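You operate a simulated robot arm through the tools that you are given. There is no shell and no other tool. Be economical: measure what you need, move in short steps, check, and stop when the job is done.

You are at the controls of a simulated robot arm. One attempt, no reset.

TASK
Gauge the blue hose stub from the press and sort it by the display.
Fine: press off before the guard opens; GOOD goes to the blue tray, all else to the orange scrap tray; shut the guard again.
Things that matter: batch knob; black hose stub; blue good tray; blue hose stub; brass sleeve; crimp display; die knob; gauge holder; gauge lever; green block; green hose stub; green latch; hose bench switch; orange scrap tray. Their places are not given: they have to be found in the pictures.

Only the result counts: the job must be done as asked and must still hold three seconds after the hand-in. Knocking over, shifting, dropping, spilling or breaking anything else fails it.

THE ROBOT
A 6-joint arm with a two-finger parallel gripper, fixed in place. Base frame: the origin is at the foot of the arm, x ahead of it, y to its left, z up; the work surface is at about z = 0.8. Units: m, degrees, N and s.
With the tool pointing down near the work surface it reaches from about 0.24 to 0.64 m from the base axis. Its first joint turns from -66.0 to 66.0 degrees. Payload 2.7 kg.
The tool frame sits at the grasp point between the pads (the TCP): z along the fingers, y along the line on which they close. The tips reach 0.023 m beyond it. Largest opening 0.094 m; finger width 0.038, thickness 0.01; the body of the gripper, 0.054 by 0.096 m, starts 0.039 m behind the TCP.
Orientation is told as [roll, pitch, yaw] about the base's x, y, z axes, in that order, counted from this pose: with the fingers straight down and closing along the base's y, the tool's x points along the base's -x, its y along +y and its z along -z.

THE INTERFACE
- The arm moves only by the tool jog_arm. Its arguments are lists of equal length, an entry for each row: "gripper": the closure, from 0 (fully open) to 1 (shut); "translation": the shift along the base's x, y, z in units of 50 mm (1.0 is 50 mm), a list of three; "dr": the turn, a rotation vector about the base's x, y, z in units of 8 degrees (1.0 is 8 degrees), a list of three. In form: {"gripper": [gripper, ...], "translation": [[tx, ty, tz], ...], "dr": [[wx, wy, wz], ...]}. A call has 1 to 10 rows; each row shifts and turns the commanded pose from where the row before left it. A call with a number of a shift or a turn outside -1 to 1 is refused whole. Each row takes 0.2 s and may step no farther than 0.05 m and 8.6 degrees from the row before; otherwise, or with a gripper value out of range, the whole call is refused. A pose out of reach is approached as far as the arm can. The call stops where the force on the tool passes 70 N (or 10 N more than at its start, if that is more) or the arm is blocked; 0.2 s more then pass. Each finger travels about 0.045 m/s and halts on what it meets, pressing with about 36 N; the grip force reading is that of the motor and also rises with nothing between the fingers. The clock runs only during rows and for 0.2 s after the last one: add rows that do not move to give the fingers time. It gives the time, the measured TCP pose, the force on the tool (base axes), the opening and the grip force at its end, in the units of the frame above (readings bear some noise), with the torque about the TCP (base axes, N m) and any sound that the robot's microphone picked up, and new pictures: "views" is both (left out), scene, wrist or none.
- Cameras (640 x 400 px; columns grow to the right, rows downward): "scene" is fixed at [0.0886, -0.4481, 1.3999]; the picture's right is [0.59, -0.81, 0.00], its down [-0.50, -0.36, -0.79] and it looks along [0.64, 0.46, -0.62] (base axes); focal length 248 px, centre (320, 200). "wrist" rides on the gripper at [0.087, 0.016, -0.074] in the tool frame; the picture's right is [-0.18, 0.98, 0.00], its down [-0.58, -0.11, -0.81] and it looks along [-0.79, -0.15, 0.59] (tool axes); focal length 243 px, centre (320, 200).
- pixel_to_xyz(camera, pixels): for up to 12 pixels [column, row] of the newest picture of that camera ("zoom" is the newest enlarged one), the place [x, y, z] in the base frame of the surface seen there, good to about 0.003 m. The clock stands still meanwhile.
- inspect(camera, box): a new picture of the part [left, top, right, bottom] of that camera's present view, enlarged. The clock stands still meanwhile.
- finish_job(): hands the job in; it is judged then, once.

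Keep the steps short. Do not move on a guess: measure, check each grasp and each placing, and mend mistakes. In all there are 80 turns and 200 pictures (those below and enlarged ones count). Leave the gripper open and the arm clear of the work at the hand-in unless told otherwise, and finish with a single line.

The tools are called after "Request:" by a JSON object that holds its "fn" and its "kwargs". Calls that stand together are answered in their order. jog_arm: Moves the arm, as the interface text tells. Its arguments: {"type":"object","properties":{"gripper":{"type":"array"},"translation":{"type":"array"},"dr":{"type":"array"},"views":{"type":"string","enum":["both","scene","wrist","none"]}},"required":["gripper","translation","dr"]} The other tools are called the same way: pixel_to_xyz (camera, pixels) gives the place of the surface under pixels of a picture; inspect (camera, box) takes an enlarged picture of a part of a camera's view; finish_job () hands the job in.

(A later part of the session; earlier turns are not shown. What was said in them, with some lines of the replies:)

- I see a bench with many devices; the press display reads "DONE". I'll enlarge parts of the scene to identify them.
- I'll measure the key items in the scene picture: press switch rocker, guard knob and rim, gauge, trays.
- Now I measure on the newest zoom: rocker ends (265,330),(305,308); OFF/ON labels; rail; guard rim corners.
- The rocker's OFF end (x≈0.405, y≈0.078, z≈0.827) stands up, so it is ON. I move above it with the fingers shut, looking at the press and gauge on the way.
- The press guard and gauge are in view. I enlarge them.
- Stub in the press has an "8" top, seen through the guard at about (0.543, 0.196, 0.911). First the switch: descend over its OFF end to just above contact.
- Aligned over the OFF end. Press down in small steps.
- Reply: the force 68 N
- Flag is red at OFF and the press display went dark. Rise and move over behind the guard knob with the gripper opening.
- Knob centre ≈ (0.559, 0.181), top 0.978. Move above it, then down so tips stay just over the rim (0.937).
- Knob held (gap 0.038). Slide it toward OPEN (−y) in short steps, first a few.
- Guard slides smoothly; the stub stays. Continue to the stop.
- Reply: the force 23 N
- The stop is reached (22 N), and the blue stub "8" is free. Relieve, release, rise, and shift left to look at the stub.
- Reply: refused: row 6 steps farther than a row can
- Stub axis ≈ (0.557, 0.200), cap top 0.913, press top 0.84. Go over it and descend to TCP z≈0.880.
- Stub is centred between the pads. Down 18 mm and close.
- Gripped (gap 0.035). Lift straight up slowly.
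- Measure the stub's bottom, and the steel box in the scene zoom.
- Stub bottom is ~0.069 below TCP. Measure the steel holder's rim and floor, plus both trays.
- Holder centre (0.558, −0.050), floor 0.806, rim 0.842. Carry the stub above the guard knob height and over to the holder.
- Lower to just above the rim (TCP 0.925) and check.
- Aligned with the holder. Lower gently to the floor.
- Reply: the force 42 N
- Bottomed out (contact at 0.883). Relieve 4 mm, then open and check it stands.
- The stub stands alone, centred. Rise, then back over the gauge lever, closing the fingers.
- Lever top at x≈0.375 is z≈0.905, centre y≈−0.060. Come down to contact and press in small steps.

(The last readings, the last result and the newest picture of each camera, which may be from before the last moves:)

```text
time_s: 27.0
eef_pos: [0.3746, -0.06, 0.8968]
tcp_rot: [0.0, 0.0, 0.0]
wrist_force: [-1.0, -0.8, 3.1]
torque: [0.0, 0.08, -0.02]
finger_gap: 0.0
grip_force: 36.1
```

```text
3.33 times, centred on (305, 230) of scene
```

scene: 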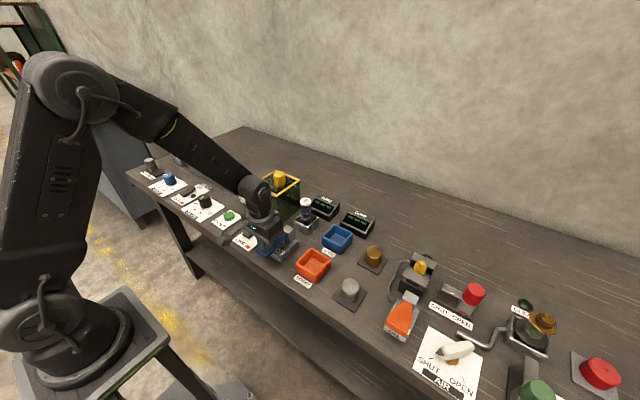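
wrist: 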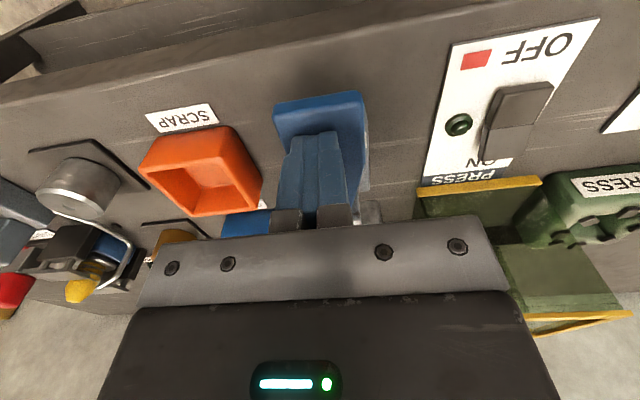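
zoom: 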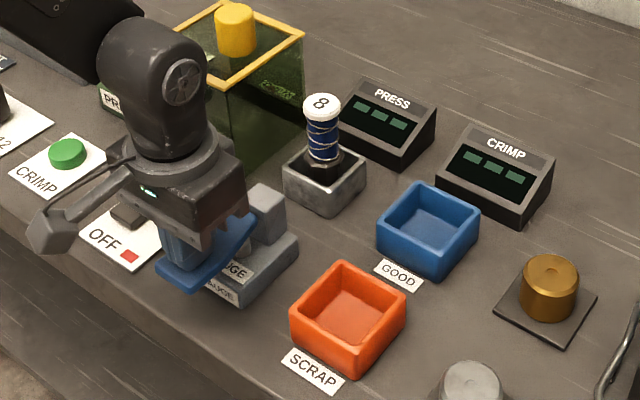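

Lever moves with a light 3 N; display still blank. Press further.

Request:
{"fn": "jog_arm", "kwargs": {"gripper": [1, 1, 1, 1], "translation": [[0, 0, -0.2], [0, 0, -0.2], [0, 0, -0.2], [0, 0, 0]], "dr": [[0, 0, 0], [0, 0, 0], [0, 0, 0], [0, 0, 0]], "views": "none"}}

Request:
{"fn": "inspect", "kwargs": {"camera": "scene", "box": [220, 170, 390, 290]}}

```text
time_s: 27.7
eef_pos: [0.376, -0.0599, 0.8808]
tcp_rot: [-0.1, -0.3, 0.1]
wrist_force: [-17.9, 3.4, 34.5]
torque: [0.11, -0.26, 0.1]
finger_gap: 0.0
grip_force: 35.7
stopped in row 3: the force on the tool passed its limit at 94 N (the readings are from after the stop); the commanded pose is now the measured one
```

```text
3.33 times, centred on (305, 230) of scene
```

zoom: 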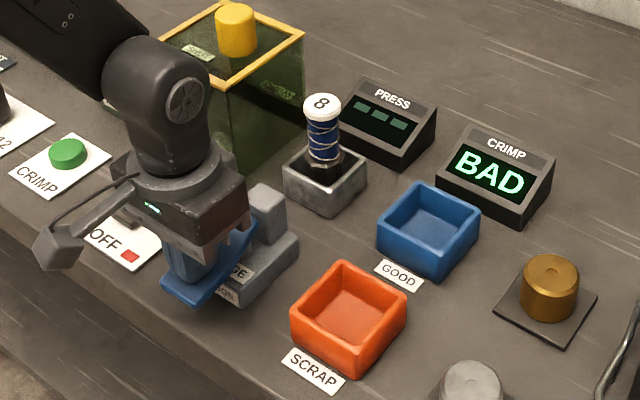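

Display reads BAD → orange scrap. Hold briefly, then rise off the lever and re-read.

Request:
{"fn": "jog_arm", "kwargs": {"gripper": [1, 1, 1, 1, 1, 1, 0.6, 0.3], "translation": [[0, 0, 0], [0, 0, 0], [0, 0, 0.3], [0, 0, 0.5], [0, 0, 0.7], [0, 0, 0.7], [0, 0, 0.7], [0, 0, 0]], "dr": [[0, 0, 0], [0, 0, 0], [0, 0, 0], [0, 0, 0], [0, 0, 0], [0, 0, 0], [0, 0, 0], [0, 0, 0]], "views": "none"}}

Request:
{"fn": "inspect", "kwargs": {"camera": "scene", "box": [220, 170, 390, 290]}}

```text
time_s: 29.5
eef_pos: [0.3763, -0.0601, 1.0236]
tcp_rot: [-0.1, -0.4, -0.1]
wrist_force: [-0.5, -0.7, -0.3]
torque: [-0.02, 0.03, 0.02]
finger_gap: 0.0496
grip_force: 0.1
```

```text
3.33 times, centred on (305, 230) of scene
```

zoom: 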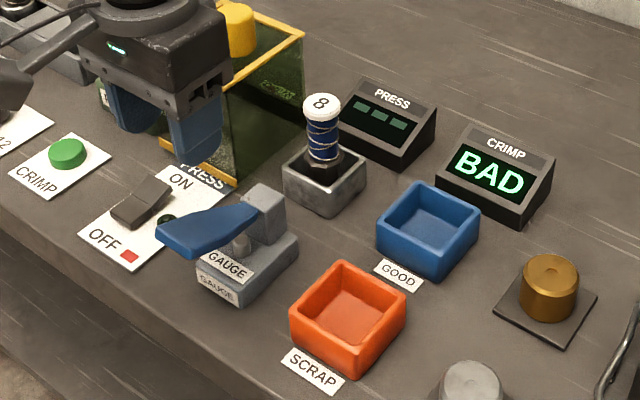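

BAD is held. Return over the stub at (0.558, −0.050).

Request:
{"fn": "jog_arm", "kwargs": {"gripper": [0.3, 0.3, 0.3, 0.3, 0.3, 0.3, 0.3, 0.3], "translation": [[0.9, 0.1, 0.2], [0.9, 0.1, 0], [0.9, 0, 0], [0.93, 0, 0], [0, 0, -0.9], [0, 0, -0.9], [0, 0, -0.5], [0, 0, 0]], "dr": [[0, 0, 0], [0, 0, 0], [0, 0, 0], [0, 0, 0], [0, 0, 0], [0, 0, 0], [0, 0, 0], [0, 0, 0]], "views": "wrist"}}

```text
time_s: 31.3
eef_pos: [0.5582, -0.0499, 0.9162]
tcp_rot: [-0.1, -0.4, 0.0]
wrist_force: [-0.2, 0.7, 0.8]
torque: [0.0, 0.0, -0.01]
finger_gap: 0.0658
grip_force: 0.2
```

wrist: 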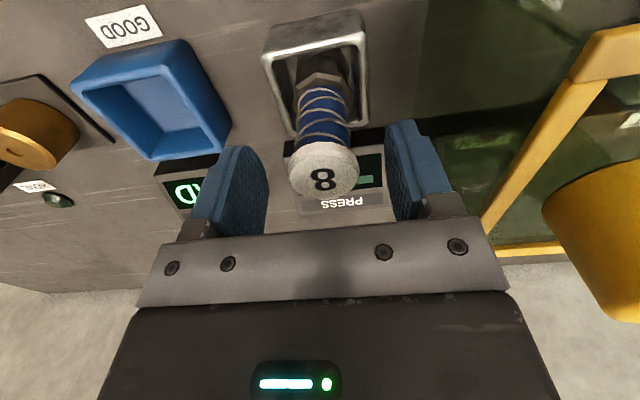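

Centred. Descend 34 mm, close, and lift.

Request:
{"fn": "jog_arm", "kwargs": {"gripper": [0.3, 0.3, 0.3, 0.5, 0.7, 0.9, 1, 1, 1], "translation": [[0, 0, -0.4], [0, 0, -0.28], [0, 0, 0], [0, 0, 0], [0, 0, 0], [0, 0, 0], [0, 0, 0], [0, 0, 0], [0, 0, 0]], "dr": [[0, 0.05, 0], [0, 0, 0], [0, 0, 0], [0, 0, 0], [0, 0, 0], [0, 0, 0], [0, 0, 0], [0, 0, 0], [0, 0, 0]], "views": "wrist"}}

```text
time_s: 33.3
eef_pos: [0.5584, -0.0494, 0.885]
tcp_rot: [-0.2, 0.1, 0.0]
wrist_force: [-0.5, 1.0, 0.5]
torque: [0.01, 0.0, 0.0]
finger_gap: 0.0348
grip_force: 35.9
```

wrist: 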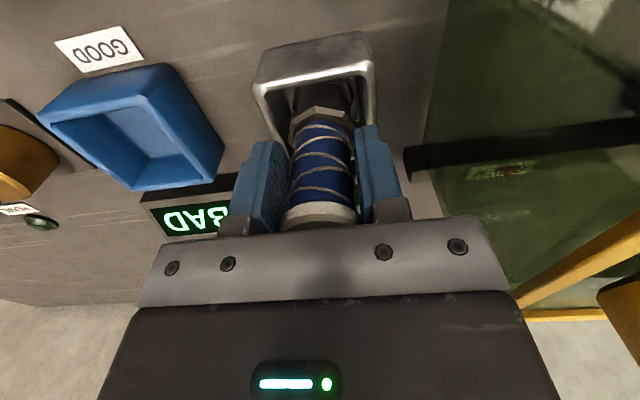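

Gripped. Lift and carry to the scrap tray centre (0.434, −0.174).

Request:
{"fn": "jog_arm", "kwargs": {"gripper": [1, 1, 1, 1, 1, 1, 1, 1, 1], "translation": [[0, 0, 0.4], [0, 0, 0.8], [0, 0, 0.9], [0, 0, 0.8], [-0.62, -0.62, 0], [-0.62, -0.62, 0], [-0.62, -0.62, 0], [-0.62, -0.62, 0], [0, 0, 0]], "dr": [[0, 0, 0], [0, 0, 0], [0, 0, 0], [0, 0, 0], [0, 0, 0], [0, 0, 0], [0, 0, 0], [0, 0, 0], [0, 0, 0]]}}

```text
time_s: 35.3
eef_pos: [0.4352, -0.1738, 1.0315]
tcp_rot: [-0.2, 0.0, 0.1]
wrist_force: [0.4, 0.9, -2.3]
torque: [-0.01, 0.03, -0.01]
finger_gap: 0.0349
grip_force: 36.5
```

scene: 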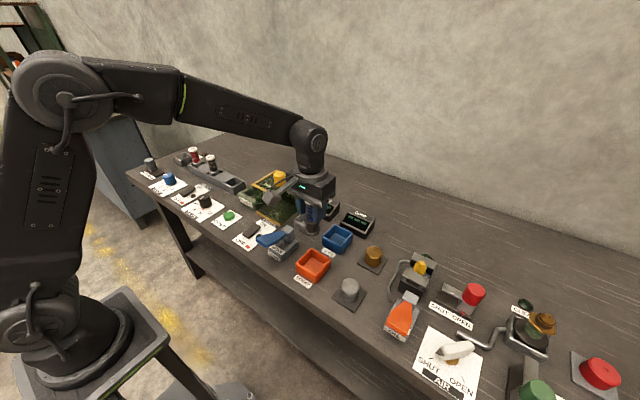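
wrist: 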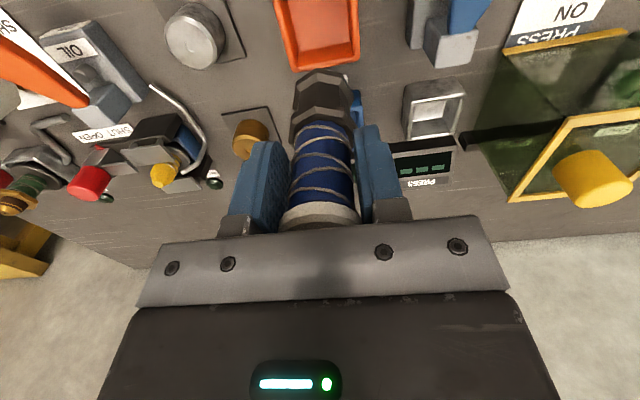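

Lower to just above the tray rim and check.

Request:
{"fn": "jog_arm", "kwargs": {"gripper": [1, 1, 1, 1], "translation": [[0, 0, -0.8], [0, 0, -0.8], [0, 0, -0.5], [0, 0, 0]], "dr": [[0, 0, 0], [0, 0, 0], [0, 0, 0], [0, 0, 0]], "views": "wrist"}}

Request:
{"fn": "inspect", "kwargs": {"camera": "scene", "box": [240, 170, 400, 300]}}

```text
time_s: 36.3
eef_pos: [0.435, -0.1737, 0.925]
tcp_rot: [0.0, 0.1, -0.1]
wrist_force: [0.0, 0.3, -3.5]
torque: [0.0, 0.01, -0.03]
finger_gap: 0.035
grip_force: 36.2
```

wrist: 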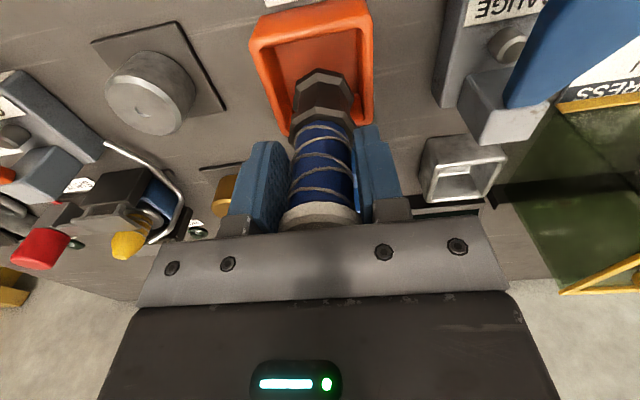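

```text
3.08 times, centred on (320, 235) of scene
```

zoom: 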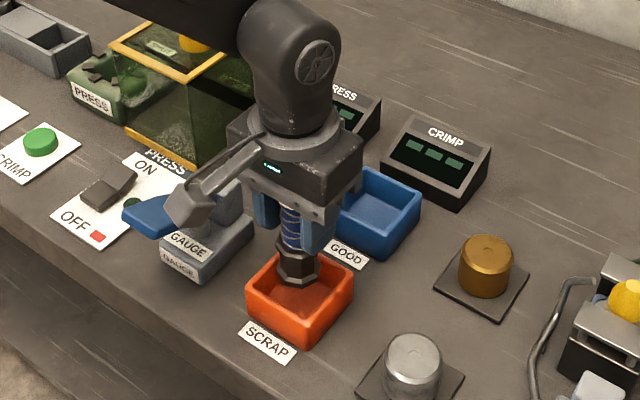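

Aligned over the tray. Lower gently to the floor.

Request:
{"fn": "jog_arm", "kwargs": {"gripper": [1, 1, 1, 1, 1, 1], "translation": [[0, 0, -0.4], [0, 0, -0.2], [0, 0, -0.15], [0, 0, -0.08], [0, 0, -0.06], [0, 0, 0]], "dr": [[0, 0, 0], [0, 0, 0], [0, 0, 0], [0, 0, 0], [0, 0, 0], [0, 0, 0]], "views": "wrist"}}

```text
time_s: 37.7
eef_pos: [0.4356, -0.1737, 0.884]
tcp_rot: [-0.2, -0.5, 0.1]
wrist_force: [-12.3, 7.7, 45.5]
torque: [-0.02, 0.13, -0.03]
finger_gap: 0.0349
grip_force: 36.0
```

wrist: 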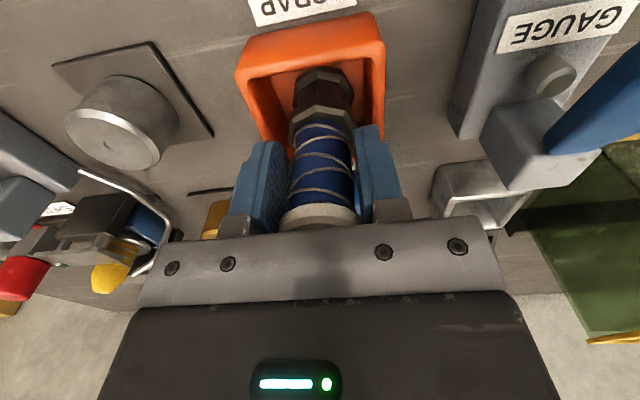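

Floor contact. Relieve, open and rise.

Request:
{"fn": "jog_arm", "kwargs": {"gripper": [1, 0.8, 0.6, 0.45, 0.3, 0.3, 0.3, 0.3, 0.3, 0.3], "translation": [[0, 0, 0.08], [0, 0, 0], [0, 0, 0], [0, 0, 0], [0, 0, 0], [0, 0, 0], [0, 0, 0.4], [0, 0, 0.8], [0, 0, 0.9], [0, 0, 0.8]], "dr": [[0, 0, 0], [0, 0, 0], [0, 0, 0], [0, 0, 0], [0, 0, 0], [0, 0, 0], [0, 0, 0], [0, 0, 0], [0, 0, 0], [0, 0, 0]], "views": "wrist"}}

Request:
{"fn": "inspect", "kwargs": {"camera": "scene", "box": [240, 170, 400, 300]}}

```text
time_s: 39.9
eef_pos: [0.4347, -0.1751, 1.0302]
tcp_rot: [-0.1, 0.0, 0.0]
wrist_force: [0.3, 0.1, 0.7]
torque: [0.0, 0.0, 0.01]
finger_gap: 0.0657
grip_force: 0.1
```

wrist: 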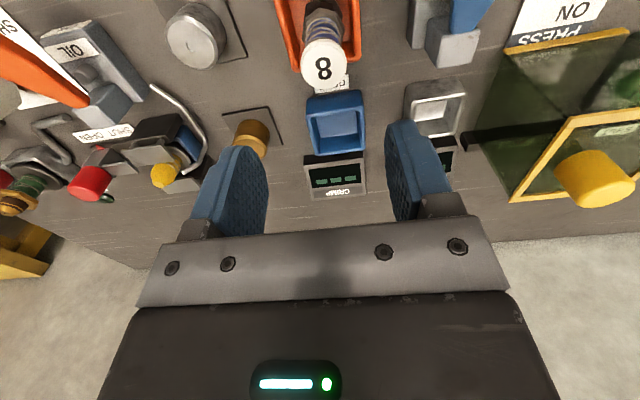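

```text
3.08 times, centred on (320, 235) of scene
```

zoom: 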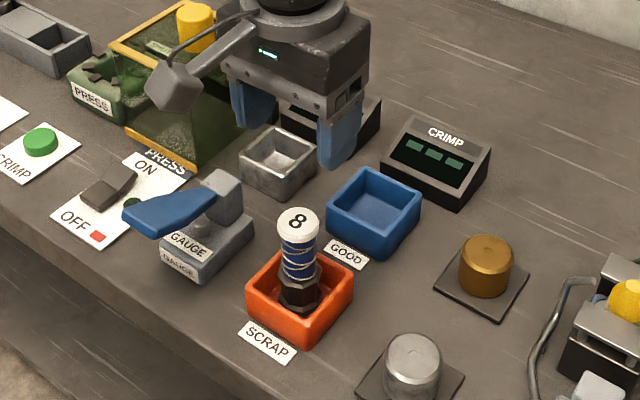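

The stub stands in the scrap tray. Next, to above the guard knob at ≈(0.559, 0.056).

Request:
{"fn": "jog_arm", "kwargs": {"gripper": [0.2, 0.1, 0, 0, 0, 0, 0, 0], "translation": [[0, 0, 0.8], [0.415, 0.77, 0], [0.415, 0.77, 0], [0.415, 0.77, 0], [0.415, 0.77, 0], [0.415, 0.77, 0], [0.415, 0.77, 0], [0, 0, 0]], "dr": [[0, 0, 0], [0, 0, 0], [0, 0, 0], [0, 0, 0], [0, 0, 0], [0, 0, 0], [0, 0, 0], [0, 0, 0]], "views": "wrist"}}

Request:
{"fn": "pixel_to_xyz", "kwargs": {"camera": "scene", "pixels": [[279, 175]]}}

```text
time_s: 41.7
eef_pos: [0.5583, 0.0584, 1.0703]
tcp_rot: [-0.1, 0.1, 0.0]
wrist_force: [-0.3, -0.5, 0.4]
torque: [-0.04, -0.01, 0.01]
finger_gap: 0.0941
grip_force: 0.1
```

wrist: 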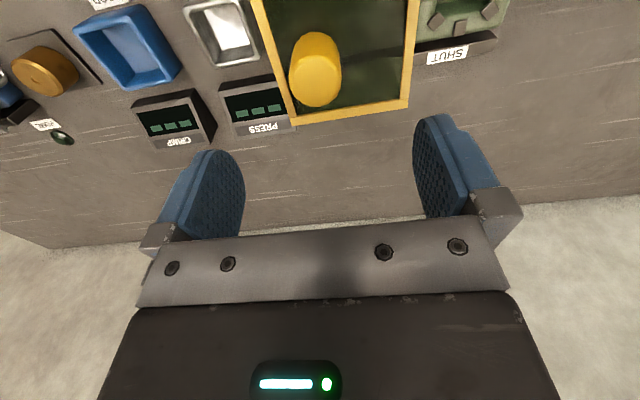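

```text
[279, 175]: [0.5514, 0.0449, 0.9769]
```

Request:
{"fn": "pixel_to_xyz", "kwargs": {"camera": "wrist", "pixels": [[316, 85], [294, 85], [339, 85], [316, 103], [316, 70]]}}

```text
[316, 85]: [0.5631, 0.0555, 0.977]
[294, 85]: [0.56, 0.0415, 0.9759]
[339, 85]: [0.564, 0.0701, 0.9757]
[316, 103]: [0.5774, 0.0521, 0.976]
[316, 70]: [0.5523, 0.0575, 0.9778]
```

Knob centre ≈ (0.560, 0.056). Descend to z≈0.967 and close.

Request:
{"fn": "jog_arm", "kwargs": {"gripper": [0, 0, 0, 0.3, 0.55, 0.8, 1, 1, 1], "translation": [[0.03, -0.04, -0.8], [0, 0, -0.8], [0, 0, -0.46], [0, 0, 0], [0, 0, 0], [0, 0, 0], [0, 0, 0], [0, 0, 0], [0, 0, 0]], "dr": [[0, 0, 0], [0, 0, 0], [0, 0, 0], [0, 0, 0], [0, 0, 0], [0, 0, 0], [0, 0, 0], [0, 0, 0], [0, 0, 0]], "views": "wrist"}}

```text
time_s: 43.7
eef_pos: [0.5601, 0.0552, 0.9681]
tcp_rot: [0.0, 0.0, 0.0]
wrist_force: [0.1, -1.7, -1.6]
torque: [0.61, -0.16, 0.03]
finger_gap: 0.0378
grip_force: 45.0
```

wrist: 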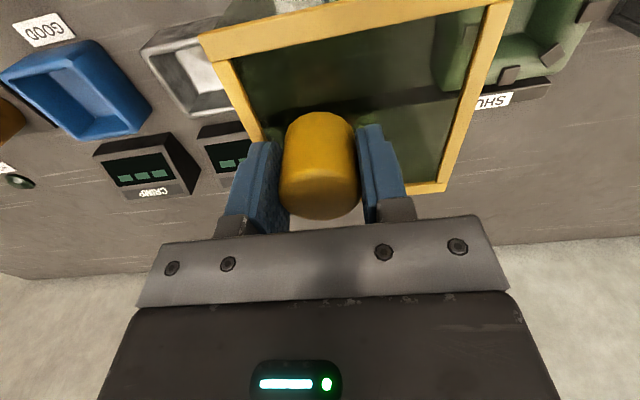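

Held. Slide back +y by about 0.125 m to the closed stop.

Request:
{"fn": "jog_arm", "kwargs": {"gripper": [1, 1, 1, 1, 1, 1, 1, 1, 1], "translation": [[0, 0.15, 0], [0, 0.3, 0], [0, 0.4, 0], [0, 0.4, 0], [0, 0.4, 0], [0, 0.4, 0], [0, 0.3, 0], [0, 0.2, 0], [0, 0, 0]], "dr": [[0, 0, 0], [0, 0, 0], [0, 0, 0], [0, 0, 0], [0, 0, 0], [0, 0, 0], [0, 0, 0], [0, 0, 0], [0, 0, 0]]}}

```text
time_s: 45.7
eef_pos: [0.5594, 0.18, 0.9666]
tcp_rot: [-0.1, 0.2, -0.1]
wrist_force: [-8.5, -16.1, 4.2]
torque: [0.91, -0.05, 0.09]
finger_gap: 0.0378
grip_force: 44.8
```

scene: 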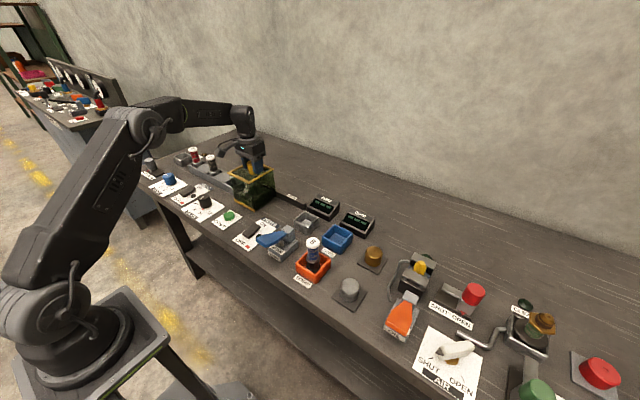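
wrist: 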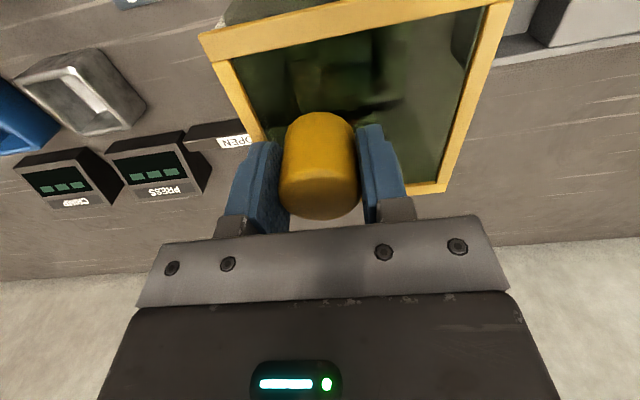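

Closed at the stop (y = 0.180 as at the start, 16 N). Release, rise and back away.

Request:
{"fn": "jog_arm", "kwargs": {"gripper": [1, 0.7, 0.4, 0.1, 0, 0, 0, 0, 0], "translation": [[0, -0.03, 0], [0, 0, 0], [0, 0, 0], [0, 0, 0], [0, 0, 0.6], [0, 0, 0.9], [0, 0, 0.9], [-0.7, -0.5, 0.3], [0, 0, 0]], "dr": [[0, 0, 0], [0, 0, 0], [0, 0, 0], [0, 0, 0], [0, 0, 0], [0, 0, 0], [0, 0, 0], [0, 0, 0], [0, 0, 0]], "views": "wrist"}}

Request:
{"fn": "inspect", "kwargs": {"camera": "scene", "box": [200, 130, 400, 300]}}

```text
time_s: 47.7
eef_pos: [0.5264, 0.1558, 1.0999]
tcp_rot: [-0.1, 0.0, 0.0]
wrist_force: [0.1, 0.3, -0.7]
torque: [0.02, 0.01, 0.02]
finger_gap: 0.094
grip_force: 0.1
```

wrist: 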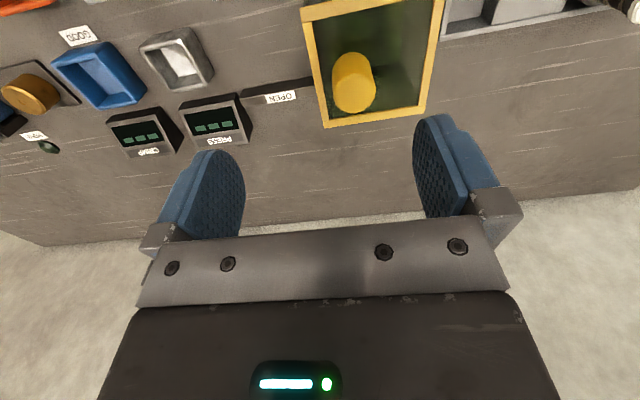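

```text
2.35 times, centred on (300, 215) of scene
```

zoom: 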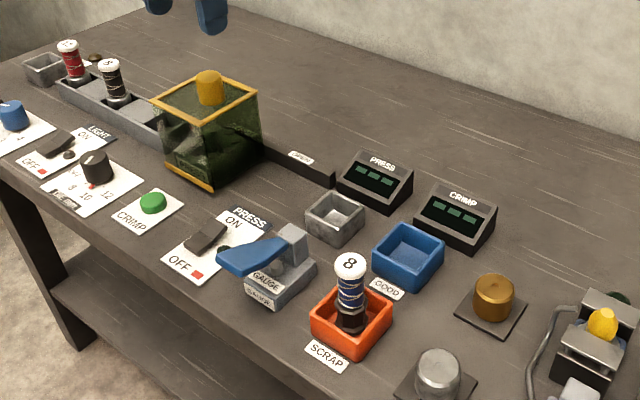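

The guard is shut, the press is OFF, the stub stands in scrap and nothing else has moved, so I hand in.

Request:
{"fn": "finish_job", "kwargs": {}}

```text
The job is handed in.
```

The blue stub gauged BAD and now stands in the orange scrap tray; the press was switched off before the guard opened, and the guard is shut again.
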